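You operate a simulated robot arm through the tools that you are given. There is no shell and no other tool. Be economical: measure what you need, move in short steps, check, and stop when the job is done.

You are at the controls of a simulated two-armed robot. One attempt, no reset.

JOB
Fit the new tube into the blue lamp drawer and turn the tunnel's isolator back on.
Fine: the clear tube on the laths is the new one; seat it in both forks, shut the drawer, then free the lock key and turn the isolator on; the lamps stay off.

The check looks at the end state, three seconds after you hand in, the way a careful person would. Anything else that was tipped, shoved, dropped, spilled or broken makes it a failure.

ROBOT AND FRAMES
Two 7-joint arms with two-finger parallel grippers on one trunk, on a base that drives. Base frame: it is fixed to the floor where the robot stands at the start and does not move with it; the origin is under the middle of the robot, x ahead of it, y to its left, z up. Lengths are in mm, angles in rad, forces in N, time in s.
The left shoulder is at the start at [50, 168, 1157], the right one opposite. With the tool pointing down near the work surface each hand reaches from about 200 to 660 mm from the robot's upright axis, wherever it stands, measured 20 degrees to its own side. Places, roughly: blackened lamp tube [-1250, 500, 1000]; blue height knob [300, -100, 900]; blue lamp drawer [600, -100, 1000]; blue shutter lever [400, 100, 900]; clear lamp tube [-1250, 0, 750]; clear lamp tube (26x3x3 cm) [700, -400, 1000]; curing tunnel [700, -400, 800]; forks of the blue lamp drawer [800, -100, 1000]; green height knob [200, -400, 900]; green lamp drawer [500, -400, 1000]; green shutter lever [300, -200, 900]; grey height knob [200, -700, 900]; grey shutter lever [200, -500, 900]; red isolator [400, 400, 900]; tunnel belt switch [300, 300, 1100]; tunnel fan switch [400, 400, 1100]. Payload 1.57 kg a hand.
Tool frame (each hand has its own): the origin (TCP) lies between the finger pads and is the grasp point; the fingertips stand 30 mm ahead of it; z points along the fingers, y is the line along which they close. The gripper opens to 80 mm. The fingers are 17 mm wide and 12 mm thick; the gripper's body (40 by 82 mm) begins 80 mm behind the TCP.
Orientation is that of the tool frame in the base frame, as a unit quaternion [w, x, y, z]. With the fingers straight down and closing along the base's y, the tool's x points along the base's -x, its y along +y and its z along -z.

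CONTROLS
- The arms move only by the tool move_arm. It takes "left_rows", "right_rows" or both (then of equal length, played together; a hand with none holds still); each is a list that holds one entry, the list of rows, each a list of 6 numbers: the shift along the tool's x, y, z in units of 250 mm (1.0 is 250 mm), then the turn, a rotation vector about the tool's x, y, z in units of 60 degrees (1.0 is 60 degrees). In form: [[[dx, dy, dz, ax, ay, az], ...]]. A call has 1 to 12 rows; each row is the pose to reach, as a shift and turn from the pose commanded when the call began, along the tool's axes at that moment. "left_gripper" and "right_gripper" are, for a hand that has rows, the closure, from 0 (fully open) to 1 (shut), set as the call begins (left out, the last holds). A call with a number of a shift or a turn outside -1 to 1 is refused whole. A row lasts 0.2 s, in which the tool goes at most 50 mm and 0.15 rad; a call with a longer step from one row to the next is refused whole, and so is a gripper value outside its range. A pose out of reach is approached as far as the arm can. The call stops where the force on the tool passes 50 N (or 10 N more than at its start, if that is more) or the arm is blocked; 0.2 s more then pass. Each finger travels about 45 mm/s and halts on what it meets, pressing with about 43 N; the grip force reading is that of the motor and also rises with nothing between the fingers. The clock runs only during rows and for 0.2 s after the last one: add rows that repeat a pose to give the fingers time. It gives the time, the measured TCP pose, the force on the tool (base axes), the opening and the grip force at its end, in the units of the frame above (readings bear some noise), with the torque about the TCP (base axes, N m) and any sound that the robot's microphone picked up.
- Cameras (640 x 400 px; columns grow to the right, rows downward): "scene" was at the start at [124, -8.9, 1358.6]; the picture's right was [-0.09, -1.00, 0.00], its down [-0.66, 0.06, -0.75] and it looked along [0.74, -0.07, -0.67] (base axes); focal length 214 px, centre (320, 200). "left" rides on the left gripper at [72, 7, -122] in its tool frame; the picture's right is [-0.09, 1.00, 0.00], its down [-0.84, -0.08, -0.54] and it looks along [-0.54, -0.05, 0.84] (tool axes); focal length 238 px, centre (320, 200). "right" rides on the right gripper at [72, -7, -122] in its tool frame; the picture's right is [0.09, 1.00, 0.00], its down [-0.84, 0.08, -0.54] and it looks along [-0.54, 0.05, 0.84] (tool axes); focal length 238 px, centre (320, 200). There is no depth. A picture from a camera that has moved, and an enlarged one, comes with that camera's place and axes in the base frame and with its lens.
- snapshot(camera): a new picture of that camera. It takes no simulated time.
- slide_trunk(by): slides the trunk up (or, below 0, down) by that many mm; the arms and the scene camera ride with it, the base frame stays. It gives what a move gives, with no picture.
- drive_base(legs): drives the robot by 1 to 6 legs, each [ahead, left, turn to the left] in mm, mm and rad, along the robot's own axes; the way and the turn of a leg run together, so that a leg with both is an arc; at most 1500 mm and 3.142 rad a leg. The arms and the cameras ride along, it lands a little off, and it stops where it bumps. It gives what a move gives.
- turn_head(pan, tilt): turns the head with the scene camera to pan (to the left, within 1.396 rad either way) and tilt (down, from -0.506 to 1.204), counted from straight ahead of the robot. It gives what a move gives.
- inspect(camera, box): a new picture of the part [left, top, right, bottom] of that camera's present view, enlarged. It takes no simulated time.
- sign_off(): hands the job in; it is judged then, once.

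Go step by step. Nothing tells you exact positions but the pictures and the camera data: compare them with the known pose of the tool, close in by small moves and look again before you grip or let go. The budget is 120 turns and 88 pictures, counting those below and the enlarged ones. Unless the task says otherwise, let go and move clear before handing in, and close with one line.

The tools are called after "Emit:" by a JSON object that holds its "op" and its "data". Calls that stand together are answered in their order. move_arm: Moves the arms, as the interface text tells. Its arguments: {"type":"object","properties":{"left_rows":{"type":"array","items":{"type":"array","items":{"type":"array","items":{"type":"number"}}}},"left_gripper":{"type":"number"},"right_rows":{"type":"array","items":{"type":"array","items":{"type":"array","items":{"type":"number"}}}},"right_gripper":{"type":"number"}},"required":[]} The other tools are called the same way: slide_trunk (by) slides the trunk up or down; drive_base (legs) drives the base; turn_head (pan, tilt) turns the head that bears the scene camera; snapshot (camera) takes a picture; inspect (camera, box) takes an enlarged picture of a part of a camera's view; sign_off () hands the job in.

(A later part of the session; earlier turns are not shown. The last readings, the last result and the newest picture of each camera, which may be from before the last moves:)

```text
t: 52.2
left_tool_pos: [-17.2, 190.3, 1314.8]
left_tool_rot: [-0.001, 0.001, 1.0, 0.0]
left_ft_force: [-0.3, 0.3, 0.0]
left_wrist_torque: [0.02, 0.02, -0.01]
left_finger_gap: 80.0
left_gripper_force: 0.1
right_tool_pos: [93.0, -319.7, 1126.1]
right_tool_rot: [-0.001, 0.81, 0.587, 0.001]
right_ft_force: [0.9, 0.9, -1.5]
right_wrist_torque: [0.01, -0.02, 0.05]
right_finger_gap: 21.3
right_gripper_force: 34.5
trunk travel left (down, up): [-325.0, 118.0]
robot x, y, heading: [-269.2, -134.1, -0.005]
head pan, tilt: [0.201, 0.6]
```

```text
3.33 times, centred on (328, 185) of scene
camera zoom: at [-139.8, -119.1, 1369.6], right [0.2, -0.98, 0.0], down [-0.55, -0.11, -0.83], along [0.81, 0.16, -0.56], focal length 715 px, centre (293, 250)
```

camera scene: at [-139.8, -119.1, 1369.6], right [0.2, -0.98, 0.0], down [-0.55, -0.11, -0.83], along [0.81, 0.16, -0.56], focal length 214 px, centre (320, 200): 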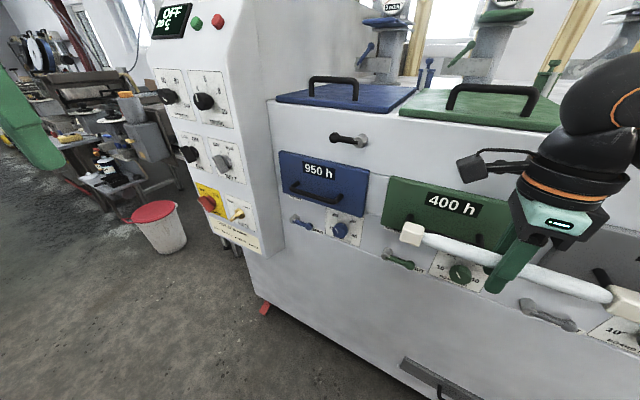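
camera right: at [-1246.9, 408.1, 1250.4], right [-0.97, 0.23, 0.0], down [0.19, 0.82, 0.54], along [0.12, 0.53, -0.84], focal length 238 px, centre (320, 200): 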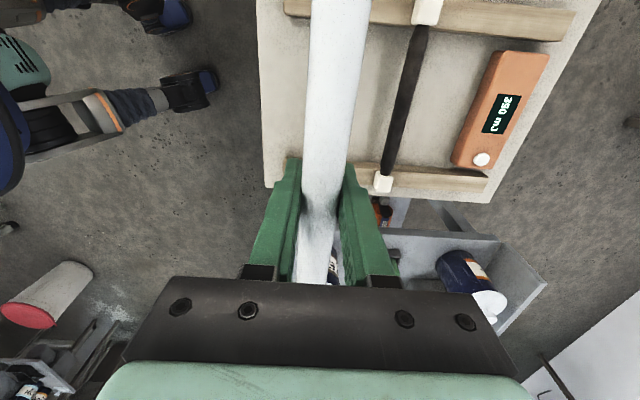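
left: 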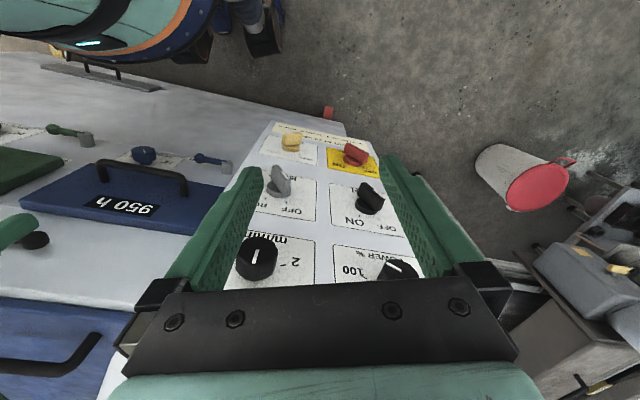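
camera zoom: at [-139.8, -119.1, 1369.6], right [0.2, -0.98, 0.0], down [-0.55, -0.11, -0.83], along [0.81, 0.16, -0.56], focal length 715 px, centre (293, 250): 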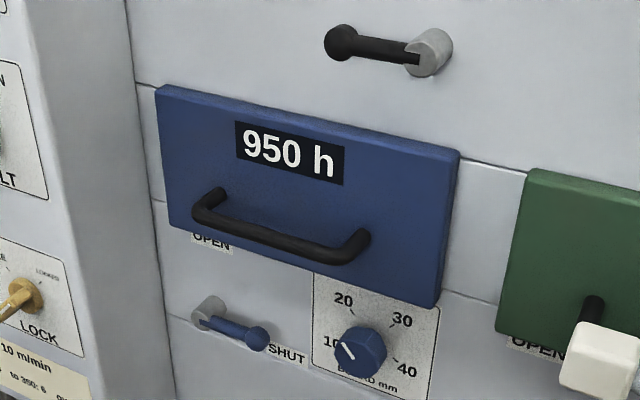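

The bar handle sits low on the blue drawer front at about (340, −6, 1047). I'll back off 150 mm for arm room, then turn the left hand to point forward with the fingers closing vertically, moving the tube a bit right out of the way.

Emit:
{"op": "drive_base", "data": {"legs": [[-150, 0, 0]]}}

Emit:
{"op": "move_arm", "data": {"left_rows": [[[-0.08, -0.05, 0.05, 0.0577, -0.0577, -0.0577], [-0.16, -0.1, 0.1, 0.1154, -0.1154, -0.1154], [-0.24, -0.15, 0.15, 0.173, -0.173, -0.173], [-0.32, -0.2, 0.2, 0.231, -0.231, -0.231], [-0.4, -0.25, 0.25, 0.2885, -0.2885, -0.2885], [-0.48, -0.3, 0.3, 0.346, -0.346, -0.346], [-0.56, -0.35, 0.35, 0.404, -0.404, -0.404], [-0.64, -0.4, 0.4, 0.4616, -0.4616, -0.4616], [-0.72, -0.45, 0.45, 0.519, -0.519, -0.519], [-0.8, -0.5, 0.5, 0.577, -0.577, -0.577]]], "right_rows": [[[-0.038, 0.0125, 0, 0, 0, 0], [-0.076, 0.025, 0, 0, 0, 0], [-0.114, 0.0375, 0, 0, 0, 0], [-0.152, 0.05, 0, 0, 0, 0], [-0.19, 0.0625, 0, 0, 0, 0], [-0.228, 0.075, 0, 0, 0, 0], [-0.266, 0.0875, 0, 0, 0, 0], [-0.304, 0.1, 0, 0, 0, 0], [-0.342, 0.1125, 0, 0, 0, 0], [-0.38, 0.125, 0, 0, 0, 0]]], "left_gripper": 0}}

Emit:
{"op": "move_arm", "data": {"left_rows": [[[0, 0, 0, 0.07, -0.07, -0.07], [0, 0, 0, 0.14, -0.14, -0.14], [0, 0, 0, 0.21, -0.21, -0.21], [0, 0, 0, 0.28, -0.28, -0.28], [0, 0, 0, 0.35, -0.35, -0.35], [0, 0, 0, 0.42, -0.42, -0.42], [0, 0, 0, 0.5, -0.5, -0.5], [0, 0, 0, 0.577, -0.577, -0.577]]]}}

Emit:
{"op": "snapshot", "data": {"camera": "scene"}}

Emit:
{"op": "snapshot", "data": {"camera": "left"}}

```text
t: 53.5
left_tool_pos: [-168.7, 191.3, 1315.8]
left_tool_rot: [0.001, 0.001, 1.0, 0.0]
left_ft_force: [0.2, 0.4, 0.2]
left_wrist_torque: [0.01, -0.01, 0.01]
left_finger_gap: 80.1
left_gripper_force: 0.2
right_tool_pos: [-58.1, -319.6, 1127.8]
right_tool_rot: [-0.002, 0.81, 0.587, 0.0]
right_ft_force: [0.0, -0.5, -1.5]
right_wrist_torque: [-0.03, -0.01, -0.04]
right_finger_gap: 21.2
right_gripper_force: 34.6
trunk travel left (down, up): [-325.0, 118.0]
robot x, y, heading: [-414.0, -138.3, -0.004]
head pan, tilt: [0.201, 0.6]
```

```text
t: 55.7
left_tool_pos: [31.9, 64.8, 1192.7]
left_tool_rot: [0.288, -0.287, 0.866, -0.29]
left_ft_force: [0.3, -0.2, -0.6]
left_wrist_torque: [-0.02, 0.0, 0.01]
left_finger_gap: 79.9
left_gripper_force: 0.1
right_tool_pos: [-55.9, -422.4, 1126.6]
right_tool_rot: [0.0, 0.811, 0.586, 0.0]
right_ft_force: [0.1, 0.5, -1.4]
right_wrist_torque: [0.03, 0.01, -0.01]
right_finger_gap: 21.0
right_gripper_force: 34.7
trunk travel left (down, up): [-325.0, 118.0]
robot x, y, heading: [-415.8, -136.0, -0.006]
head pan, tilt: [0.201, 0.6]
```

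```text
t: 57.5
left_tool_pos: [55.1, 72.9, 1203.8]
left_tool_rot: [0.485, -0.493, 0.518, -0.503]
left_ft_force: [0.7, 0.3, 0.9]
left_wrist_torque: [-0.02, 0.03, -0.04]
left_finger_gap: 80.0
left_gripper_force: 0.1
left hand out of reach, approached as far as the arm can: row 6, 7, 8
right_tool_pos: [-55.5, -419.1, 1127.2]
right_tool_rot: [0.001, 0.81, 0.586, 0.0]
right_ft_force: [0.0, 0.8, -1.6]
right_wrist_torque: [-0.02, 0.01, 0.0]
right_finger_gap: 21.1
right_gripper_force: 34.1
trunk travel left (down, up): [-325.0, 118.0]
robot x, y, heading: [-416.5, -133.2, -0.004]
head pan, tilt: [0.201, 0.6]
```

```text
58 pictures are left
camera scene: at [-289.4, -116.7, 1369.6], right [0.2, -0.98, 0.0], down [-0.55, -0.11, -0.82], along [0.81, 0.16, -0.57], focal length 214 px, centre (320, 200)
```

scene: 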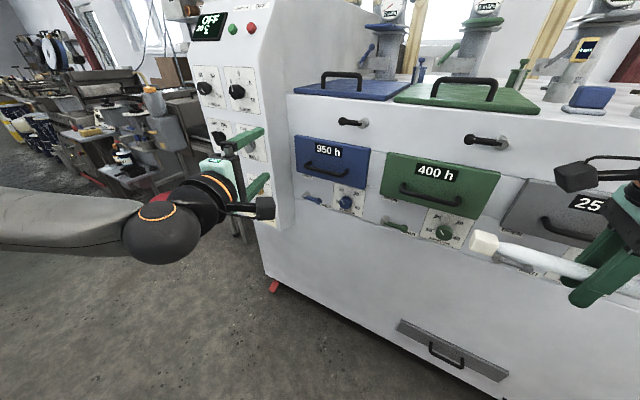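

```text
57 pictures are left
camera left: at [-69.2, 5.6, 1199.9], right [-0.02, 0.1, -0.99], down [-0.5, 0.86, 0.09], along [0.86, 0.5, 0.03], focal length 238 px, centre (320, 200)
```

left: 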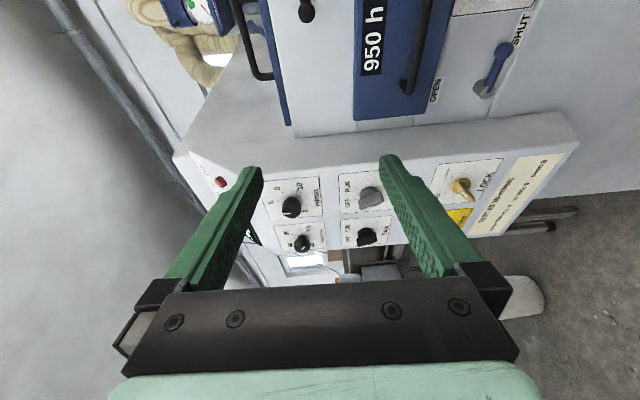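

The left hand points forward now. I'll bring it in front of the handle at TCP x≈230 and check with its camera.

Emit:
{"op": "move_arm", "data": {"left_rows": [[[0.035, 0.07, 0.1, 0, 0, 0], [0.07, 0.14, 0.2, 0, 0, 0], [0.105, 0.21, 0.3, 0, 0, 0], [0.14, 0.28, 0.4, 0, 0, 0], [0.175, 0.36, 0.5, 0, 0, 0], [0.21, 0.43, 0.6, 0, 0, 0], [0.25, 0.5, 0.7, 0, 0, 0], [0.284, 0.572, 0.8, 0, 0, 0], [0.284, 0.572, 0.8, 0, 0, 0]]]}}

Emit:
{"op": "snapshot", "data": {"camera": "left"}}

Emit:
{"op": "inspect", "data": {"camera": "scene", "box": [250, 110, 410, 210]}}

```text
t: 59.5
left_tool_pos: [136.5, 34.1, 1201.7]
left_tool_rot: [0.499, -0.501, 0.502, -0.498]
left_ft_force: [-0.5, 0.0, 0.3]
left_wrist_torque: [0.01, -0.02, 0.01]
left_finger_gap: 79.9
left_gripper_force: 0.1
left hand out of reach, approached as far as the arm can: row 1, 2, 3, 4, 5, 6, 7, 8, 9
right_tool_pos: [-56.8, -420.8, 1128.1]
right_tool_rot: [0.0, 0.81, 0.587, 0.001]
right_ft_force: [-0.8, -0.1, -0.7]
right_wrist_torque: [0.01, -0.06, -0.05]
right_finger_gap: 21.2
right_gripper_force: 34.0
trunk travel left (down, up): [-325.0, 118.0]
robot x, y, heading: [-411.4, -133.7, -0.005]
head pan, tilt: [0.201, 0.6]
```

```text
56 pictures are left
camera left: at [15.6, -39.1, 1195.9], right [-0.01, 0.09, -1.0], down [-0.54, 0.84, 0.08], along [0.84, 0.54, 0.05], focal length 238 px, centre (320, 200)
```

left: 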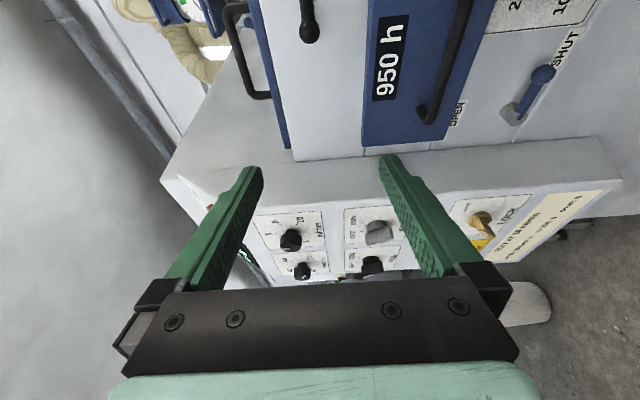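

```text
4.00 times, centred on (330, 160) of scene
camera zoom: at [-291.5, -118.1, 1369.9], right [0.2, -0.98, 0.0], down [-0.55, -0.11, -0.83], along [0.81, 0.16, -0.56], focal length 858 px, centre (280, 360)
```

zoom: 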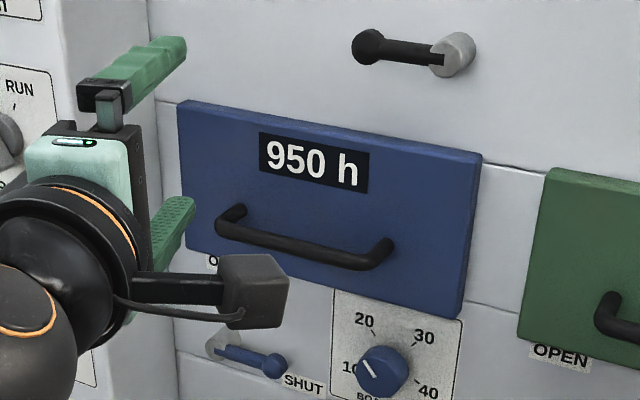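

The arm can't get that low while horizontal, so I'll lower the trunk by 150 mm instead.

Emit:
{"op": "slide_trunk", "data": {"by": -150}}

Emit:
{"op": "move_arm", "data": {"left_rows": [[[0, 0, 0, 0, 0, 0], [0, 0, 0, 0, 0, 0]]]}}

```text
t: 61.3
left_tool_pos: [136.9, 32.7, 1050.0]
left_tool_rot: [0.499, -0.501, 0.502, -0.498]
left_ft_force: [-0.3, -0.4, -0.4]
left_wrist_torque: [-0.01, 0.0, 0.01]
left_finger_gap: 80.1
left_gripper_force: 0.0
right_tool_pos: [-54.9, -420.2, 976.4]
right_tool_rot: [-0.001, 0.81, 0.587, 0.0]
right_ft_force: [0.4, 0.1, -0.3]
right_wrist_torque: [-0.02, -0.01, 0.02]
right_finger_gap: 21.0
right_gripper_force: 34.1
trunk travel left (down, up): [-175.0, 268.0]
robot x, y, heading: [-416.3, -136.7, -0.003]
head pan, tilt: [0.201, 0.6]
```

```text
t: 61.9
left_tool_pos: [136.6, 32.6, 1051.9]
left_tool_rot: [0.498, -0.502, 0.502, -0.498]
left_ft_force: [0.7, 0.0, -0.9]
left_wrist_torque: [0.0, -0.02, 0.0]
left_finger_gap: 80.0
left_gripper_force: 0.0
right_tool_pos: [-56.7, -421.2, 976.5]
right_tool_rot: [0.0, 0.81, 0.586, 0.0]
right_ft_force: [-0.4, -0.5, -0.9]
right_wrist_torque: [-0.02, 0.01, -0.02]
right_finger_gap: 21.3
right_gripper_force: 34.3
trunk travel left (down, up): [-175.0, 268.0]
robot x, y, heading: [-415.4, -135.4, -0.005]
head pan, tilt: [0.201, 0.6]
```

The trunk slide put the hand level. Refined estimate of the bar is (325, −10, 1059). I move to x≈250 in front of it and check.

Emit:
{"op": "move_arm", "data": {"left_rows": [[[0.057, -0.01, 0.12, 0, 0, 0], [0.114, -0.02, 0.24, 0, 0, 0], [0.172, -0.028, 0.36, 0, 0, 0], [0.172, -0.028, 0.46, 0, 0, 0]]]}}

Emit:
{"op": "snapshot", "data": {"camera": "left"}}

Emit:
{"op": "inspect", "data": {"camera": "scene", "box": [250, 50, 410, 150]}}

```text
t: 62.9
left_tool_pos: [238.7, 9.4, 1070.0]
left_tool_rot: [0.496, -0.503, 0.505, -0.496]
left_ft_force: [0.2, 0.2, -0.5]
left_wrist_torque: [-0.01, -0.04, -0.02]
left_finger_gap: 80.1
left_gripper_force: 0.1
left hand out of reach, approached as far as the arm can: row 3, 4
right_tool_pos: [-55.1, -421.0, 976.3]
right_tool_rot: [0.0, 0.809, 0.587, 0.001]
right_ft_force: [0.0, 0.0, -1.6]
right_wrist_torque: [0.0, 0.0, 0.01]
right_finger_gap: 21.3
right_gripper_force: 34.2
trunk travel left (down, up): [-175.0, 268.0]
robot x, y, heading: [-417.6, -130.0, -0.009]
head pan, tilt: [0.201, 0.6]
```

```text
54 pictures are left
camera left: at [118.1, -62.5, 1065.5], right [-0.02, 0.09, -1.0], down [-0.54, 0.84, 0.09], along [0.84, 0.54, 0.04], focal length 238 px, centre (320, 200)
```

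left: 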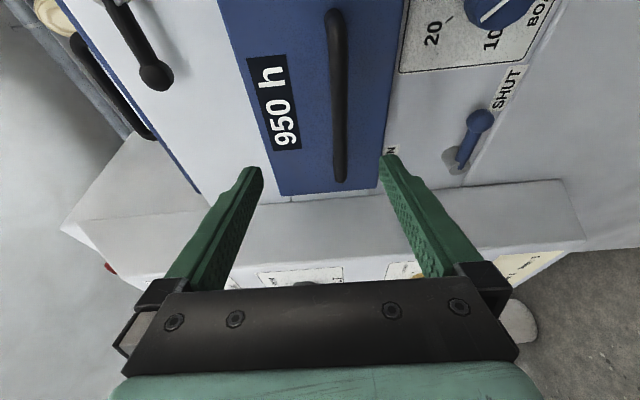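

```text
4.00 times, centred on (330, 100) of scene
camera zoom: at [-289.3, -118.6, 1219.6], right [0.2, -0.98, 0.0], down [-0.55, -0.11, -0.82], along [0.81, 0.16, -0.57], focal length 858 px, centre (280, 600)
```

zoom: 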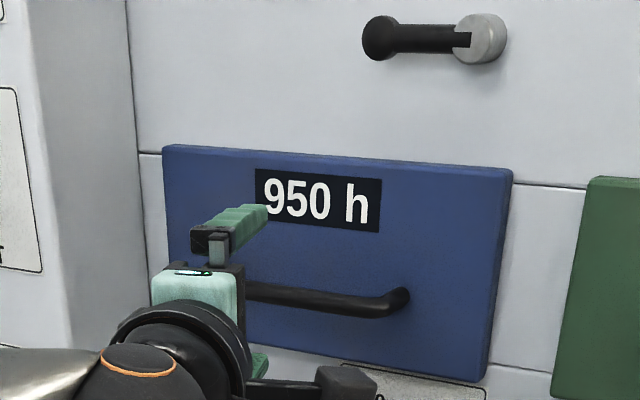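

The bar lies at z≈1058, centred near y −16. I'll lower the trunk 12 mm, then drive forward 78 mm and 22 mm right so that the bar comes between the fingers.

Emit:
{"op": "slide_trunk", "data": {"by": -12}}

Emit:
{"op": "drive_base", "data": {"legs": [[0, -22, 0], [78, 0, 0]]}}

Emit:
{"op": "snapshot", "data": {"camera": "left"}}

```text
t: 63.5
left_tool_pos: [238.2, 9.6, 1057.1]
left_tool_rot: [0.496, -0.504, 0.504, -0.495]
left_ft_force: [-0.1, 0.5, 0.6]
left_wrist_torque: [-0.01, -0.03, -0.02]
left_finger_gap: 79.8
left_gripper_force: 0.1
right_tool_pos: [-55.5, -420.7, 964.4]
right_tool_rot: [-0.001, 0.81, 0.586, 0.001]
right_ft_force: [0.7, 0.4, -1.1]
right_wrist_torque: [-0.03, 0.0, -0.04]
right_finger_gap: 21.1
right_gripper_force: 34.0
trunk travel left (down, up): [-163.0, 280.0]
robot x, y, heading: [-415.6, -135.5, -0.006]
head pan, tilt: [0.201, 0.6]
```

```text
t: 64.9
left_tool_pos: [314.8, -12.1, 1057.7]
left_tool_rot: [0.496, -0.503, 0.504, -0.496]
left_ft_force: [0.4, 0.9, 0.4]
left_wrist_torque: [-0.02, -0.04, -0.02]
left_finger_gap: 79.7
left_gripper_force: 0.0
right_tool_pos: [20.7, -443.9, 964.5]
right_tool_rot: [-0.001, 0.81, 0.586, 0.0]
right_ft_force: [0.2, 0.3, -0.5]
right_wrist_torque: [-0.03, 0.01, 0.01]
right_finger_gap: 21.1
right_gripper_force: 34.4
trunk travel left (down, up): [-163.0, 280.0]
robot x, y, heading: [-341.5, -156.9, -0.0]
head pan, tilt: [0.201, 0.6]
```

```text
52 pictures are left
camera left: at [193.7, -84.2, 1053.3], right [-0.02, 0.09, -1.0], down [-0.54, 0.84, 0.09], along [0.84, 0.54, 0.04], focal length 238 px, centre (320, 200)
```

left: 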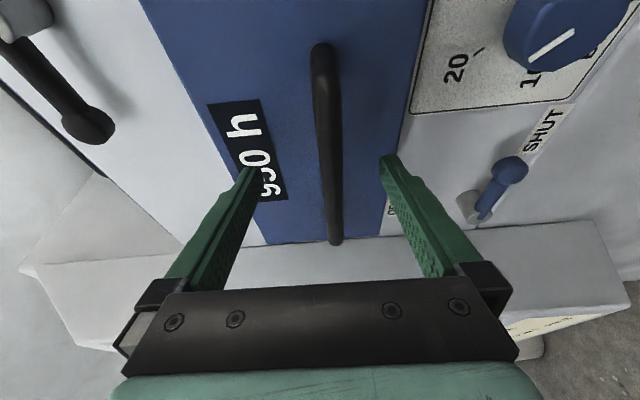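

The bar is between the fingers, maybe a bit ahead of the TCP. I'll go 12 mm further and close.

Emit:
{"op": "drive_base", "data": {"legs": [[12, 0, 0]]}}

Emit:
{"op": "move_arm", "data": {"left_rows": [[[0, 0, 0, 0, 0, 0], [0, 0, 0, 0, 0, 0], [0, 0, 0, 0, 0, 0], [0, 0, 0, 0, 0, 0], [0, 0, 0, 0, 0, 0], [0, 0, 0, 0, 0, 0]]], "left_gripper": 1.0}}

Emit:
{"op": "snapshot", "data": {"camera": "left"}}

```text
t: 65.7
left_tool_pos: [326.5, -11.8, 1057.3]
left_tool_rot: [-0.497, 0.505, -0.503, 0.496]
left_ft_force: [0.2, -0.1, 0.9]
left_wrist_torque: [0.02, 0.0, 0.04]
left_finger_gap: 79.9
left_gripper_force: 0.1
right_tool_pos: [32.2, -442.1, 965.1]
right_tool_rot: [-0.001, 0.81, 0.586, 0.0]
right_ft_force: [-0.5, -0.3, -1.0]
right_wrist_torque: [0.0, 0.0, 0.02]
right_finger_gap: 21.2
right_gripper_force: 34.7
trunk travel left (down, up): [-163.0, 280.0]
robot x, y, heading: [-331.0, -157.3, 0.001]
head pan, tilt: [0.201, 0.6]
```

```text
t: 67.1
left_tool_pos: [327.3, -11.6, 1050.3]
left_tool_rot: [0.493, -0.507, 0.509, -0.491]
left_ft_force: [-15.9, 0.4, -27.9]
left_wrist_torque: [0.38, -0.11, -0.12]
left_finger_gap: 13.6
left_gripper_force: 29.6
right_tool_pos: [32.3, -440.9, 964.4]
right_tool_rot: [-0.001, 0.81, 0.587, 0.0]
right_ft_force: [-0.1, 0.5, -1.2]
right_wrist_torque: [0.0, -0.01, -0.01]
right_finger_gap: 21.0
right_gripper_force: 34.1
trunk travel left (down, up): [-163.0, 280.0]
robot x, y, heading: [-330.0, -159.4, -0.001]
head pan, tilt: [0.201, 0.6]
```

```text
51 pictures are left
camera left: at [205.3, -83.9, 1047.2], right [-0.03, 0.09, -0.99], down [-0.54, 0.84, 0.1], along [0.84, 0.54, 0.03], focal length 238 px, centre (320, 200)
```

left: 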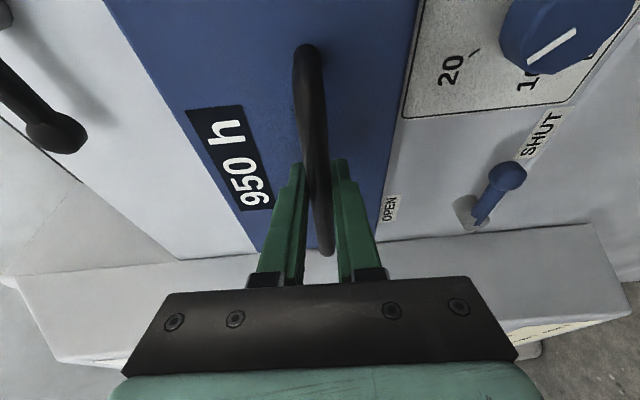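

The handle is gripped. I relieve the vertical load with the trunk and pull the drawer by driving back 80 mm.

Emit:
{"op": "slide_trunk", "data": {"by": -6}}

Emit:
{"op": "drive_base", "data": {"legs": [[-80, 0, 0]]}}

Emit:
{"op": "snapshot", "data": {"camera": "scene"}}

```text
t: 67.6
left_tool_pos: [326.9, -10.6, 1048.9]
left_tool_rot: [-0.495, 0.505, -0.505, 0.495]
left_ft_force: [-12.1, -0.1, -18.3]
left_wrist_torque: [0.25, -0.07, -0.45]
left_finger_gap: 13.7
left_gripper_force: 30.8
right_tool_pos: [32.7, -442.4, 958.4]
right_tool_rot: [-0.001, 0.81, 0.586, 0.001]
right_ft_force: [-0.4, -0.1, -0.3]
right_wrist_torque: [0.02, 0.03, 0.02]
right_finger_gap: 21.0
right_gripper_force: 34.6
trunk travel left (down, up): [-157.0, 286.0]
robot x, y, heading: [-327.6, -159.7, -0.003]
head pan, tilt: [0.201, 0.6]
```

```text
t: 68.7
left_tool_pos: [248.3, -2.2, 1050.4]
left_tool_rot: [-0.5, 0.509, -0.5, 0.492]
left_ft_force: [5.5, 24.9, -10.1]
left_wrist_torque: [0.36, -0.12, 0.11]
left_finger_gap: 13.7
left_gripper_force: 30.4
right_tool_pos: [-46.7, -440.5, 958.8]
right_tool_rot: [-0.001, 0.809, 0.587, -0.001]
right_ft_force: [0.5, -0.7, -1.6]
right_wrist_torque: [0.0, 0.0, 0.0]
right_finger_gap: 21.0
right_gripper_force: 34.1
trunk travel left (down, up): [-157.0, 286.0]
robot x, y, heading: [-412.5, -158.2, 0.005]
head pan, tilt: [0.201, 0.6]
```

```text
50 pictures are left
camera scene: at [-280.3, -137.5, 1201.3], right [0.2, -0.98, 0.0], down [-0.56, -0.12, -0.82], along [0.81, 0.16, -0.57], focal length 214 px, centre (320, 200)
```

scene: 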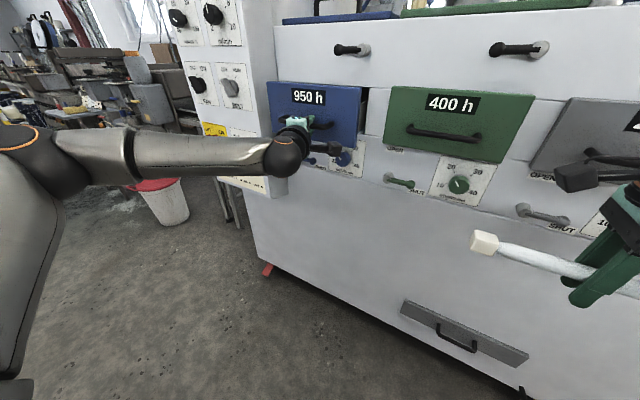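

The drawer slides, and the side force shows that its axis is yawed: it comes out toward +y a little. I'll ease left and read the force.

Emit:
{"op": "drive_base", "data": {"legs": [[0, 10, 0]]}}

```text
t: 69.4
left_tool_pos: [244.8, -1.1, 1050.9]
left_tool_rot: [-0.497, 0.505, -0.504, 0.493]
left_ft_force: [-7.5, -14.7, -8.7]
left_wrist_torque: [0.06, -0.02, -0.67]
left_finger_gap: 13.6
left_gripper_force: 30.7
right_tool_pos: [-47.2, -433.7, 957.8]
right_tool_rot: [-0.002, 0.809, 0.587, 0.001]
right_ft_force: [1.3, 0.4, -1.4]
right_wrist_torque: [0.02, 0.02, -0.05]
right_finger_gap: 21.3
right_gripper_force: 34.2
trunk travel left (down, up): [-157.0, 286.0]
robot x, y, heading: [-405.4, -147.0, -0.002]
head pan, tilt: [0.201, 0.6]
```

The drawer axis slopes about 0.12. I continue pulling along it.

Emit:
{"op": "drive_base", "data": {"legs": [[-100, 8, 0]]}}

Emit:
{"op": "drive_base", "data": {"legs": [[-100, 12, 0]]}}

Emit:
{"op": "snapshot", "data": {"camera": "scene"}}

```text
t: 70.6
left_tool_pos: [146.3, 17.8, 1050.0]
left_tool_rot: [-0.501, 0.511, -0.498, 0.491]
left_ft_force: [5.9, 23.5, 2.2]
left_wrist_torque: [0.3, -0.15, 0.27]
left_finger_gap: 14.0
left_gripper_force: 30.4
right_tool_pos: [-150.0, -422.7, 959.5]
right_tool_rot: [0.001, 0.809, 0.588, -0.001]
right_ft_force: [0.5, 0.4, -1.6]
right_wrist_torque: [0.03, 0.01, 0.02]
right_finger_gap: 21.1
right_gripper_force: 33.7
trunk travel left (down, up): [-157.0, 286.0]
robot x, y, heading: [-506.0, -137.7, 0.001]
head pan, tilt: [0.201, 0.6]
```

```text
t: 71.8
left_tool_pos: [46.2, 35.7, 1048.9]
left_tool_rot: [-0.504, 0.515, -0.494, 0.487]
left_ft_force: [6.3, 22.3, -3.7]
left_wrist_torque: [0.46, -0.11, 0.31]
left_finger_gap: 13.9
left_gripper_force: 30.6
right_tool_pos: [-249.3, -409.8, 959.0]
right_tool_rot: [0.0, 0.809, 0.588, 0.0]
right_ft_force: [0.2, -0.2, -0.7]
right_wrist_torque: [0.01, 0.03, -0.01]
right_finger_gap: 21.2
right_gripper_force: 33.9
trunk travel left (down, up): [-157.0, 286.0]
robot x, y, heading: [-618.3, -124.2, -0.002]
head pan, tilt: [0.201, 0.6]
```

```text
49 pictures are left
camera scene: at [-484.0, -108.1, 1201.4], right [0.2, -0.98, 0.0], down [-0.55, -0.12, -0.82], along [0.81, 0.16, -0.57], focal length 214 px, centre (320, 200)
```

scene: 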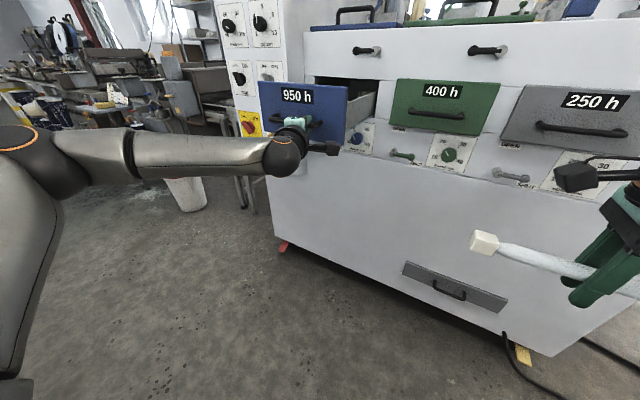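

The slope is about 0.18. I continue pulling.

Emit:
{"op": "drive_base", "data": {"legs": [[-70, 22, 0]]}}

Emit:
{"op": "snapshot", "data": {"camera": "scene"}}

```text
t: 72.8
left_tool_pos: [-23.9, 58.5, 1049.9]
left_tool_rot: [-0.505, 0.516, -0.493, 0.486]
left_ft_force: [0.7, 6.7, -5.3]
left_wrist_torque: [0.37, -0.12, 0.64]
left_finger_gap: 13.6
left_gripper_force: 30.8
right_tool_pos: [-319.4, -389.4, 957.8]
right_tool_rot: [-0.001, 0.809, 0.588, 0.0]
right_ft_force: [0.5, -0.1, -1.2]
right_wrist_torque: [0.0, -0.01, 0.01]
right_finger_gap: 21.0
right_gripper_force: 33.7
trunk travel left (down, up): [-157.0, 286.0]
robot x, y, heading: [-682.7, -104.0, 0.005]
head pan, tilt: [0.201, 0.6]
```

```text
48 pictures are left
camera scene: at [-553.3, -88.1, 1201.5], right [0.2, -0.98, 0.0], down [-0.55, -0.11, -0.82], along [0.81, 0.17, -0.57], focal length 214 px, centre (320, 200)
```

scene: 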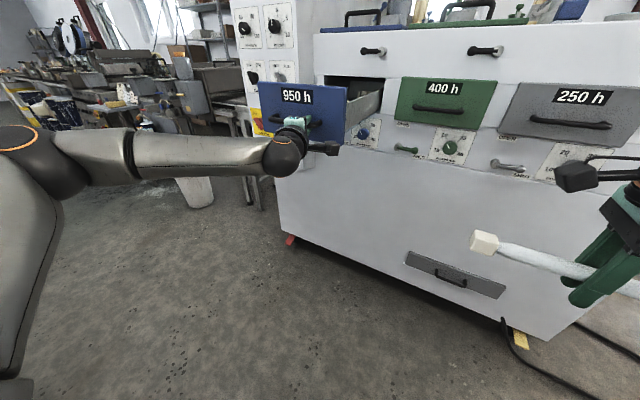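

Still running free. I pull a bit more, watching for the stop.

Emit:
{"op": "drive_base", "data": {"legs": [[-50, 10, 0]]}}

Emit:
{"op": "turn_head", "data": {"pan": 0.15, "tilt": 0.4}}

Emit:
{"op": "snapshot", "data": {"camera": "scene"}}

```text
t: 73.7
left_tool_pos: [-71.3, 73.5, 1050.6]
left_tool_rot: [-0.508, 0.519, -0.489, 0.483]
left_ft_force: [4.8, 20.1, 0.3]
left_wrist_torque: [0.48, -0.16, 0.32]
left_finger_gap: 13.7
left_gripper_force: 30.0
right_tool_pos: [-367.3, -378.3, 959.8]
right_tool_rot: [0.0, 0.809, 0.588, 0.0]
right_ft_force: [0.2, 0.2, -1.4]
right_wrist_torque: [0.0, -0.02, 0.0]
right_finger_gap: 20.9
right_gripper_force: 34.4
trunk travel left (down, up): [-157.0, 286.0]
robot x, y, heading: [-729.8, -98.4, 0.002]
head pan, tilt: [0.201, 0.6]
```

```text
t: 74.4
left_tool_pos: [-71.5, 73.2, 1050.2]
left_tool_rot: [-0.509, 0.52, -0.488, 0.482]
left_ft_force: [-0.6, 5.0, -3.5]
left_wrist_torque: [0.5, -0.14, 0.66]
left_finger_gap: 14.2
left_gripper_force: 29.9
right_tool_pos: [-368.0, -377.6, 958.5]
right_tool_rot: [-0.002, 0.809, 0.588, 0.0]
right_ft_force: [0.4, -0.2, -1.3]
right_wrist_torque: [0.01, 0.01, -0.02]
right_finger_gap: 21.3
right_gripper_force: 34.2
trunk travel left (down, up): [-157.0, 286.0]
robot x, y, heading: [-728.9, -93.6, 0.004]
head pan, tilt: [0.15, 0.4]
```

```text
47 pictures are left
camera scene: at [-598.1, -81.9, 1219.7], right [0.15, -0.99, 0.0], down [-0.39, -0.06, -0.92], along [0.91, 0.14, -0.39], focal length 214 px, centre (320, 200)
```

scene: 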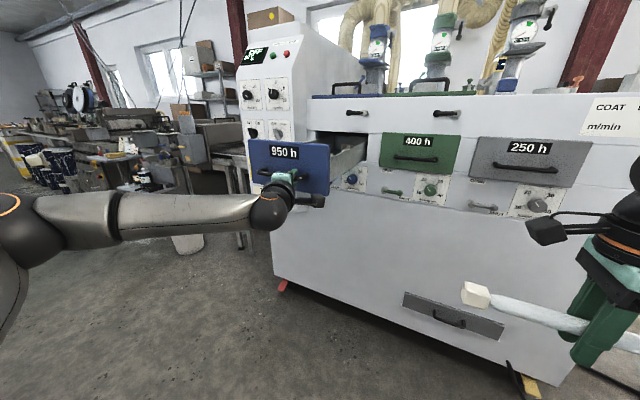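

The drawer is out about 400 mm. I let go, back off, raise the trunk and look inside.

Emit:
{"op": "move_arm", "data": {"left_rows": [[[0, 0, 0, 0, 0, 0], [0, 0, 0, 0, 0, 0], [0, 0, 0, 0, 0, 0], [0, 0, 0, 0, 0, 0]]], "left_gripper": 0}}

Emit:
{"op": "drive_base", "data": {"legs": [[-110, 0, 0]]}}

Emit:
{"op": "slide_trunk", "data": {"by": 280}}

Emit:
{"op": "turn_head", "data": {"pan": 0.1, "tilt": 0.5}}

Emit:
{"op": "snapshot", "data": {"camera": "scene"}}

```text
t: 75.4
left_tool_pos: [-71.0, 72.1, 1049.2]
left_tool_rot: [-0.509, 0.519, -0.489, 0.482]
left_ft_force: [-0.1, -0.2, 0.3]
left_wrist_torque: [0.01, -0.01, -0.03]
left_finger_gap: 80.1
left_gripper_force: 0.1
right_tool_pos: [-368.8, -379.2, 957.9]
right_tool_rot: [-0.001, 0.809, 0.588, 0.0]
right_ft_force: [-0.7, -0.4, -1.1]
right_wrist_torque: [0.01, 0.01, -0.02]
right_finger_gap: 21.1
right_gripper_force: 33.9
trunk travel left (down, up): [-157.0, 286.0]
robot x, y, heading: [-733.7, -97.3, 0.0]
head pan, tilt: [0.15, 0.4]
```

```text
t: 76.6
left_tool_pos: [-179.9, 69.7, 1050.3]
left_tool_rot: [-0.509, 0.518, -0.489, 0.483]
left_ft_force: [-0.1, 0.5, 0.6]
left_wrist_torque: [-0.01, -0.03, 0.02]
left_finger_gap: 80.0
left_gripper_force: 0.0
right_tool_pos: [-475.0, -380.7, 958.5]
right_tool_rot: [0.0, 0.808, 0.589, 0.0]
right_ft_force: [0.9, 0.0, -0.8]
right_wrist_torque: [0.0, -0.02, -0.03]
right_finger_gap: 21.2
right_gripper_force: 34.4
trunk travel left (down, up): [-157.0, 286.0]
robot x, y, heading: [-834.6, -94.2, 0.001]
head pan, tilt: [0.15, 0.4]
```

```text
t: 79.5
left_tool_pos: [-180.0, 71.2, 1330.8]
left_tool_rot: [-0.508, 0.519, -0.489, 0.483]
left_ft_force: [0.0, 0.7, 0.0]
left_wrist_torque: [-0.02, 0.03, -0.02]
left_finger_gap: 80.0
left_gripper_force: 0.1
right_tool_pos: [-476.0, -380.1, 1238.0]
right_tool_rot: [-0.001, 0.808, 0.589, 0.0]
right_ft_force: [-0.2, 0.1, 0.2]
right_wrist_torque: [0.0, -0.01, -0.01]
right_finger_gap: 21.0
right_gripper_force: 34.4
trunk travel left (down, up): [-437.0, 6.0]
robot x, y, heading: [-833.9, -96.9, 0.01]
head pan, tilt: [0.15, 0.4]
```

```text
t: 80.1
left_tool_pos: [-179.4, 72.3, 1330.7]
left_tool_rot: [-0.509, 0.519, -0.489, 0.483]
left_ft_force: [-0.9, 1.4, 0.3]
left_wrist_torque: [-0.01, -0.01, 0.02]
left_finger_gap: 80.1
left_gripper_force: 0.0
right_tool_pos: [-475.3, -380.3, 1238.0]
right_tool_rot: [-0.002, 0.809, 0.588, 0.0]
right_ft_force: [-0.6, -0.6, -2.2]
right_wrist_torque: [-0.01, 0.02, -0.01]
right_finger_gap: 21.1
right_gripper_force: 34.1
trunk travel left (down, up): [-437.0, 6.0]
robot x, y, heading: [-836.4, -97.0, 0.004]
head pan, tilt: [0.099, 0.499]
```

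```text
46 pictures are left
camera scene: at [-706.9, -87.7, 1490.7], right [0.1, -0.99, 0.0], down [-0.48, -0.05, -0.88], along [0.87, 0.09, -0.48], focal length 214 px, centre (320, 200)
```

scene: 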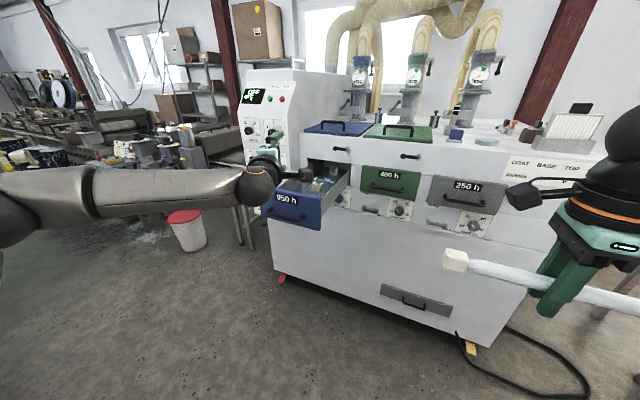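

Emit:
{"op": "inspect", "data": {"camera": "scene", "box": [256, 140, 384, 240]}}

Emit:
{"op": "snapshot", "data": {"camera": "left"}}

```text
4.00 times, centred on (320, 190) of scene
camera zoom: at [-706.9, -87.7, 1490.7], right [0.1, -0.99, 0.0], down [-0.48, -0.05, -0.88], along [0.87, 0.09, -0.48], focal length 858 px, centre (320, 240)
```

zoom: 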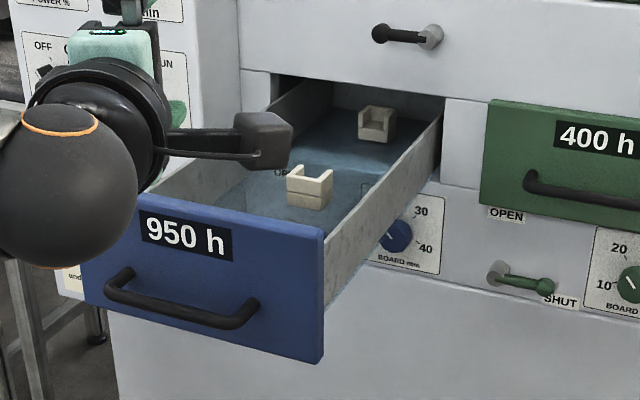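

```text
44 pictures are left
camera left: at [-296.4, -8.3, 1326.6], right [-0.02, 0.09, -1.0], down [-0.59, 0.81, 0.08], along [0.81, 0.59, 0.03], focal length 238 px, centre (320, 200)
```

left: 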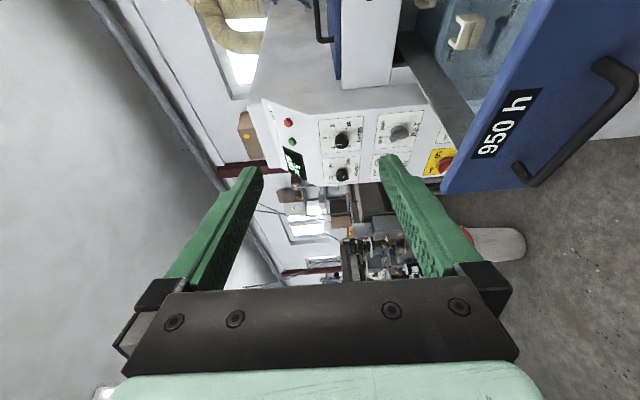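

The forks are two U-cradles in line with the drawer, near (217, 20, 1055) and (437, −49, 1055). The rear one is still under the tunnel edge, and the drawer axis is yawed about 0.3 rad. I'll go back to the handle (bar centre at about (−70, 103)) and pull further.

Emit:
{"op": "slide_trunk", "data": {"by": -281}}

Emit:
{"op": "drive_base", "data": {"legs": [[0, 24, 0], [108, 0, 0]]}}

Emit:
{"op": "snapshot", "data": {"camera": "left"}}

```text
t: 83.0
left_tool_pos: [-180.0, 71.4, 1049.2]
left_tool_rot: [-0.509, 0.518, -0.49, 0.483]
left_ft_force: [0.3, 0.6, -0.5]
left_wrist_torque: [-0.02, 0.0, 0.03]
left_finger_gap: 80.0
left_gripper_force: 0.1
right_tool_pos: [-475.2, -379.1, 957.5]
right_tool_rot: [-0.001, 0.809, 0.588, 0.0]
right_ft_force: [-1.0, -0.3, -1.2]
right_wrist_torque: [0.01, 0.0, 0.01]
right_finger_gap: 20.8
right_gripper_force: 34.3
trunk travel left (down, up): [-156.0, 287.0]
robot x, y, heading: [-835.5, -97.2, 0.001]
head pan, tilt: [0.099, 0.499]
```

```text
t: 84.5
left_tool_pos: [-71.3, 94.8, 1049.4]
left_tool_rot: [-0.508, 0.519, -0.489, 0.483]
left_ft_force: [0.3, -0.4, 0.6]
left_wrist_torque: [-0.01, 0.0, -0.01]
left_finger_gap: 80.1
left_gripper_force: 0.1
right_tool_pos: [-368.3, -356.8, 957.5]
right_tool_rot: [-0.002, 0.809, 0.588, 0.0]
right_ft_force: [0.3, 0.2, -0.9]
right_wrist_torque: [0.0, -0.01, -0.02]
right_finger_gap: 21.1
right_gripper_force: 34.6
trunk travel left (down, up): [-156.0, 287.0]
robot x, y, heading: [-728.8, -71.0, 0.002]
head pan, tilt: [0.099, 0.499]
```

```text
43 pictures are left
camera left: at [-188.9, 16.0, 1045.5], right [-0.02, 0.09, -1.0], down [-0.59, 0.81, 0.08], along [0.81, 0.59, 0.03], focal length 238 px, centre (320, 200)
```

left: 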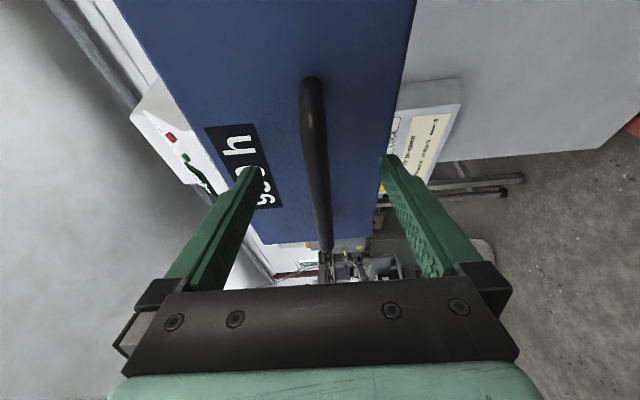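

The bar is between the fingers again. I grip it and pull along the true axis (slope 0.3).

Emit:
{"op": "move_arm", "data": {"left_rows": [[[0, 0, 0, 0, 0, 0], [0, 0, 0, 0, 0, 0], [0, 0, 0, 0, 0, 0], [0, 0, 0, 0, 0, 0], [0, 0, 0, 0, 0, 0], [0, 0, 0, 0, 0, 0]]], "left_gripper": 1.0}}

Emit:
{"op": "drive_base", "data": {"legs": [[-60, 18, 0]]}}

Emit:
{"op": "snapshot", "data": {"camera": "scene"}}

```text
t: 86.0
left_tool_pos: [-73.1, 95.3, 1049.7]
left_tool_rot: [-0.509, 0.519, -0.489, 0.482]
left_ft_force: [0.8, 0.4, -0.1]
left_wrist_torque: [0.35, -0.1, -0.09]
left_finger_gap: 13.9
left_gripper_force: 30.4
right_tool_pos: [-368.5, -355.0, 958.0]
right_tool_rot: [-0.001, 0.808, 0.589, 0.0]
right_ft_force: [0.9, -0.6, -1.7]
right_wrist_torque: [0.0, 0.0, 0.01]
right_finger_gap: 21.2
right_gripper_force: 34.4
trunk travel left (down, up): [-156.0, 287.0]
robot x, y, heading: [-730.6, -69.4, 0.001]
head pan, tilt: [0.099, 0.499]
```

```text
t: 86.9
left_tool_pos: [-131.2, 115.0, 1049.6]
left_tool_rot: [-0.509, 0.519, -0.488, 0.483]
left_ft_force: [1.0, 4.2, 1.3]
left_wrist_torque: [0.37, -0.14, -0.17]
left_finger_gap: 13.8
left_gripper_force: 29.8
right_tool_pos: [-426.8, -336.7, 957.6]
right_tool_rot: [0.0, 0.809, 0.588, 0.0]
right_ft_force: [0.5, 0.7, -2.1]
right_wrist_torque: [-0.02, 0.01, -0.02]
right_finger_gap: 21.1
right_gripper_force: 33.8
trunk travel left (down, up): [-156.0, 287.0]
robot x, y, heading: [-791.1, -53.8, 0.008]
head pan, tilt: [0.099, 0.499]
```

```text
42 pictures are left
camera scene: at [-658.6, -45.4, 1209.7], right [0.1, -0.99, 0.0], down [-0.48, -0.05, -0.88], along [0.87, 0.09, -0.48], focal length 214 px, centre (320, 200)
```

scene: 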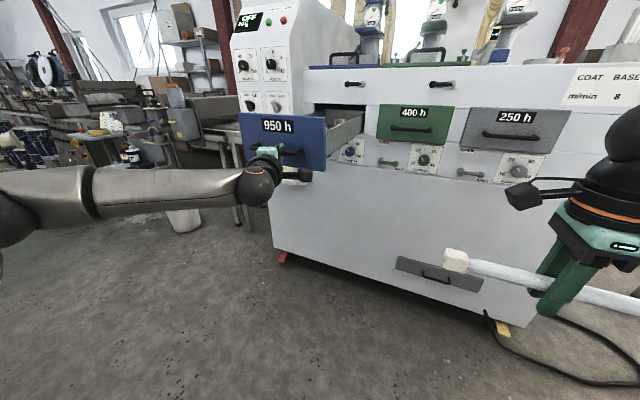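

Little force, so it runs true. I pull 50 mm more.

Emit:
{"op": "drive_base", "data": {"legs": [[-50, 15, 0]]}}

```text
t: 87.9
left_tool_pos: [-179.9, 129.4, 1050.0]
left_tool_rot: [-0.51, 0.52, -0.487, 0.482]
left_ft_force: [-0.8, 3.4, -0.1]
left_wrist_torque: [0.38, -0.1, -0.38]
left_finger_gap: 13.9
left_gripper_force: 30.1
right_tool_pos: [-476.3, -321.9, 958.6]
right_tool_rot: [-0.001, 0.808, 0.589, -0.001]
right_ft_force: [-0.4, 0.0, -1.2]
right_wrist_torque: [0.03, -0.04, 0.0]
right_finger_gap: 20.8
right_gripper_force: 34.1
trunk travel left (down, up): [-156.0, 287.0]
robot x, y, heading: [-838.9, -41.9, 0.005]
head pan, tilt: [0.099, 0.499]
```

The drawer is out about 530 mm, which should clear the rear fork. I let go, back off, raise the trunk, and drive round to the drawer's right side so that the right hand can reach over the forks.

Emit:
{"op": "move_arm", "data": {"left_rows": [[[0, 0, 0, 0, 0, 0], [0, 0, 0, 0, 0, 0], [0, 0, 0, 0, 0, 0], [0, 0, 0, 0, 0, 0]]], "left_gripper": 0}}

Emit:
{"op": "drive_base", "data": {"legs": [[-100, 0, 0]]}}

Emit:
{"op": "slide_trunk", "data": {"by": 220}}

Emit:
{"op": "drive_base", "data": {"legs": [[0, -250, 0], [0, 0, 0.9]]}}

Emit:
{"op": "turn_head", "data": {"pan": -0.6, "tilt": 0.6}}

Emit:
{"op": "snapshot", "data": {"camera": "scene"}}

```text
t: 88.9
left_tool_pos: [-180.1, 128.9, 1050.1]
left_tool_rot: [-0.509, 0.52, -0.488, 0.482]
left_ft_force: [-0.6, -0.2, -0.3]
left_wrist_torque: [0.01, 0.0, -0.01]
left_finger_gap: 80.0
left_gripper_force: 0.1
right_tool_pos: [-475.2, -322.8, 957.9]
right_tool_rot: [-0.001, 0.808, 0.589, 0.001]
right_ft_force: [-1.2, -0.3, -1.0]
right_wrist_torque: [-0.02, 0.02, 0.02]
right_finger_gap: 21.2
right_gripper_force: 34.4
trunk travel left (down, up): [-156.0, 287.0]
robot x, y, heading: [-841.5, -43.2, 0.002]
head pan, tilt: [0.099, 0.499]
```

```text
t: 90.0
left_tool_pos: [-278.8, 130.1, 1049.2]
left_tool_rot: [-0.51, 0.519, -0.487, 0.482]
left_ft_force: [0.5, -0.5, 0.0]
left_wrist_torque: [0.03, 0.0, -0.02]
left_finger_gap: 80.2
left_gripper_force: 0.1
right_tool_pos: [-574.5, -322.7, 957.3]
right_tool_rot: [-0.001, 0.808, 0.588, 0.001]
right_ft_force: [0.4, 0.1, -0.8]
right_wrist_torque: [0.01, 0.0, -0.04]
right_finger_gap: 21.3
right_gripper_force: 34.1
trunk travel left (down, up): [-156.0, 287.0]
robot x, y, heading: [-943.9, -38.0, 0.004]
head pan, tilt: [0.099, 0.499]
```

```text
t: 92.3
left_tool_pos: [-278.8, 129.9, 1270.4]
left_tool_rot: [-0.51, 0.52, -0.487, 0.482]
left_ft_force: [0.0, 0.5, -0.5]
left_wrist_torque: [0.0, -0.01, -0.06]
left_finger_gap: 80.2
left_gripper_force: 0.0
right_tool_pos: [-575.6, -323.1, 1177.8]
right_tool_rot: [-0.001, 0.808, 0.589, 0.0]
right_ft_force: [-0.1, -0.9, -1.1]
right_wrist_torque: [0.0, -0.01, -0.01]
right_finger_gap: 21.1
right_gripper_force: 34.1
trunk travel left (down, up): [-376.0, 67.0]
robot x, y, heading: [-934.8, -40.2, 0.002]
head pan, tilt: [0.099, 0.499]
```

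```text
t: 96.5
left_tool_pos: [-658.1, 333.4, 1271.3]
left_tool_rot: [-0.669, 0.68, -0.213, 0.212]
left_ft_force: [0.4, -0.2, -0.3]
left_wrist_torque: [0.0, 0.01, -0.02]
left_finger_gap: 80.0
left_gripper_force: 0.0
right_tool_pos: [-487.6, -178.6, 1176.9]
right_tool_rot: [-0.001, 0.472, 0.881, -0.001]
right_ft_force: [0.4, 0.3, -1.7]
right_wrist_torque: [-0.01, 0.01, 0.01]
right_finger_gap: 21.3
right_gripper_force: 34.6
trunk travel left (down, up): [-376.0, 67.0]
robot x, y, heading: [-938.0, -288.4, 0.906]
head pan, tilt: [0.099, 0.499]
```

```text
t: 97.5
left_tool_pos: [-659.2, 334.0, 1268.8]
left_tool_rot: [-0.668, 0.68, -0.213, 0.212]
left_ft_force: [-0.3, -0.3, 0.0]
left_wrist_torque: [0.0, -0.03, 0.02]
left_finger_gap: 80.0
left_gripper_force: 0.0
right_tool_pos: [-488.6, -178.6, 1177.6]
right_tool_rot: [-0.001, 0.473, 0.881, -0.001]
right_ft_force: [-0.3, -0.7, -2.1]
right_wrist_torque: [-0.01, 0.03, 0.03]
right_finger_gap: 20.9
right_gripper_force: 34.2
trunk travel left (down, up): [-376.0, 67.0]
robot x, y, heading: [-931.2, -288.5, 0.901]
head pan, tilt: [-0.6, 0.6]
```

```text
41 pictures are left
camera scene: at [-826.4, -229.8, 1420.6], right [0.3, -0.95, 0.0], down [-0.54, -0.17, -0.83], along [0.79, 0.25, -0.56], focal length 214 px, centre (320, 200)
```

scene: 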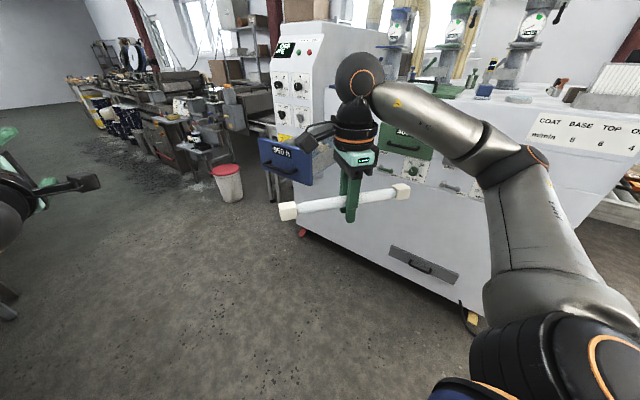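

The way is clear. I drive sideways up to the drawer's right flank.

Emit:
{"op": "drive_base", "data": {"legs": [[200, -250, 0], [200, -255, 0]]}}

Emit:
{"op": "turn_head", "data": {"pan": -0.2, "tilt": 0.75}}

Emit:
{"op": "snapshot", "data": {"camera": "scene"}}

```text
t: 101.5
left_tool_pos: [-9.6, 338.0, 1270.0]
left_tool_rot: [-0.668, 0.679, -0.214, 0.215]
left_ft_force: [0.5, -0.3, 0.1]
left_wrist_torque: [0.01, -0.02, -0.01]
left_finger_gap: 80.0
left_gripper_force: 0.1
right_tool_pos: [156.7, -178.0, 1177.7]
right_tool_rot: [0.001, 0.475, 0.88, 0.0]
right_ft_force: [-0.4, 0.7, -1.3]
right_wrist_torque: [-0.02, 0.02, -0.01]
right_finger_gap: 21.4
right_gripper_force: 34.4
trunk travel left (down, up): [-376.0, 67.0]
robot x, y, heading: [-287.0, -283.8, 0.897]
head pan, tilt: [-0.6, 0.6]
stopped in leg 2: the robot was blocked; the commanded pose is now the measured one
```

```text
t: 102.4
left_tool_pos: [-9.7, 337.7, 1270.4]
left_tool_rot: [-0.669, 0.678, -0.215, 0.215]
left_ft_force: [-0.2, -0.5, 0.3]
left_wrist_torque: [-0.03, 0.02, -0.02]
left_finger_gap: 80.1
left_gripper_force: 0.0
right_tool_pos: [157.0, -177.2, 1179.1]
right_tool_rot: [0.001, 0.475, 0.88, 0.0]
right_ft_force: [-0.1, -0.1, -2.2]
right_wrist_torque: [0.03, -0.03, 0.03]
right_finger_gap: 21.2
right_gripper_force: 33.8
trunk travel left (down, up): [-376.0, 67.0]
robot x, y, heading: [-289.2, -281.2, 0.893]
head pan, tilt: [-0.201, 0.75]
```

```text
40 pictures are left
camera scene: at [-202.9, -198.2, 1407.9], right [0.64, -0.77, 0.0], down [-0.52, -0.44, -0.73], along [0.56, 0.47, -0.68], focal length 214 px, centre (320, 200)
```

scene: 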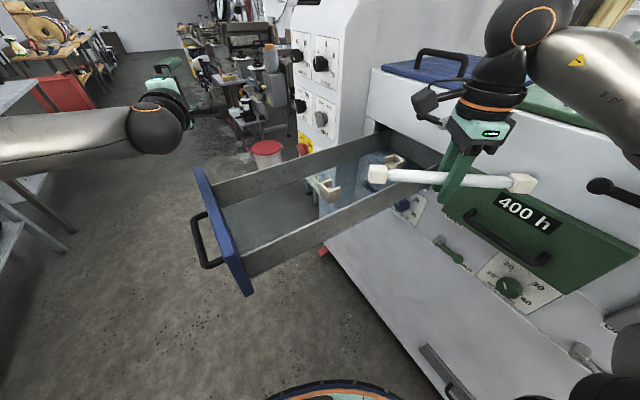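

The base reported a block just at the target. I'll back off 25 mm and look at what the right elbow may have met.

Emit:
{"op": "drive_base", "data": {"legs": [[-16, 20, 0]]}}

Emit:
{"op": "turn_head", "data": {"pan": -0.75, "tilt": 0.75}}

Emit:
{"op": "snapshot", "data": {"camera": "scene"}}

```text
t: 103.2
left_tool_pos: [-34.2, 336.1, 1270.9]
left_tool_rot: [-0.668, 0.679, -0.215, 0.214]
left_ft_force: [-1.3, 0.6, -0.2]
left_wrist_torque: [-0.03, 0.01, 0.0]
left_finger_gap: 80.1
left_gripper_force: 0.0
right_tool_pos: [132.8, -177.8, 1177.1]
right_tool_rot: [0.0, 0.475, 0.88, -0.001]
right_ft_force: [-0.1, -0.6, -0.3]
right_wrist_torque: [-0.03, -0.05, 0.01]
right_finger_gap: 20.9
right_gripper_force: 34.3
trunk travel left (down, up): [-376.0, 67.0]
robot x, y, heading: [-312.6, -283.1, 0.897]
head pan, tilt: [-0.201, 0.75]
```

```text
t: 104.2
left_tool_pos: [-33.2, 336.4, 1270.6]
left_tool_rot: [-0.668, 0.679, -0.216, 0.214]
left_ft_force: [0.2, 0.5, -0.1]
left_wrist_torque: [0.02, 0.06, 0.0]
left_finger_gap: 80.0
left_gripper_force: 0.1
right_tool_pos: [132.8, -177.2, 1176.5]
right_tool_rot: [0.0, 0.475, 0.88, -0.002]
right_ft_force: [0.7, -0.3, -1.2]
right_wrist_torque: [0.0, 0.01, -0.01]
right_finger_gap: 21.0
right_gripper_force: 34.4
trunk travel left (down, up): [-376.0, 67.0]
robot x, y, heading: [-314.7, -277.9, 0.897]
head pan, tilt: [-0.75, 0.75]
```

```text
39 pictures are left
camera scene: at [-207.2, -240.2, 1407.7], right [0.15, -0.99, 0.0], down [-0.67, -0.1, -0.73], along [0.72, 0.11, -0.68], focal length 214 px, centre (320, 200)
```

scene: 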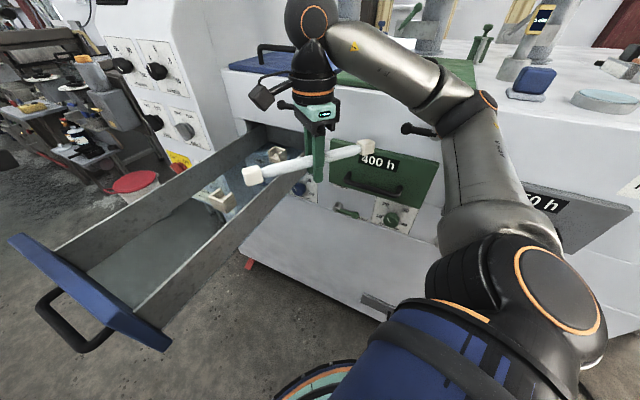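

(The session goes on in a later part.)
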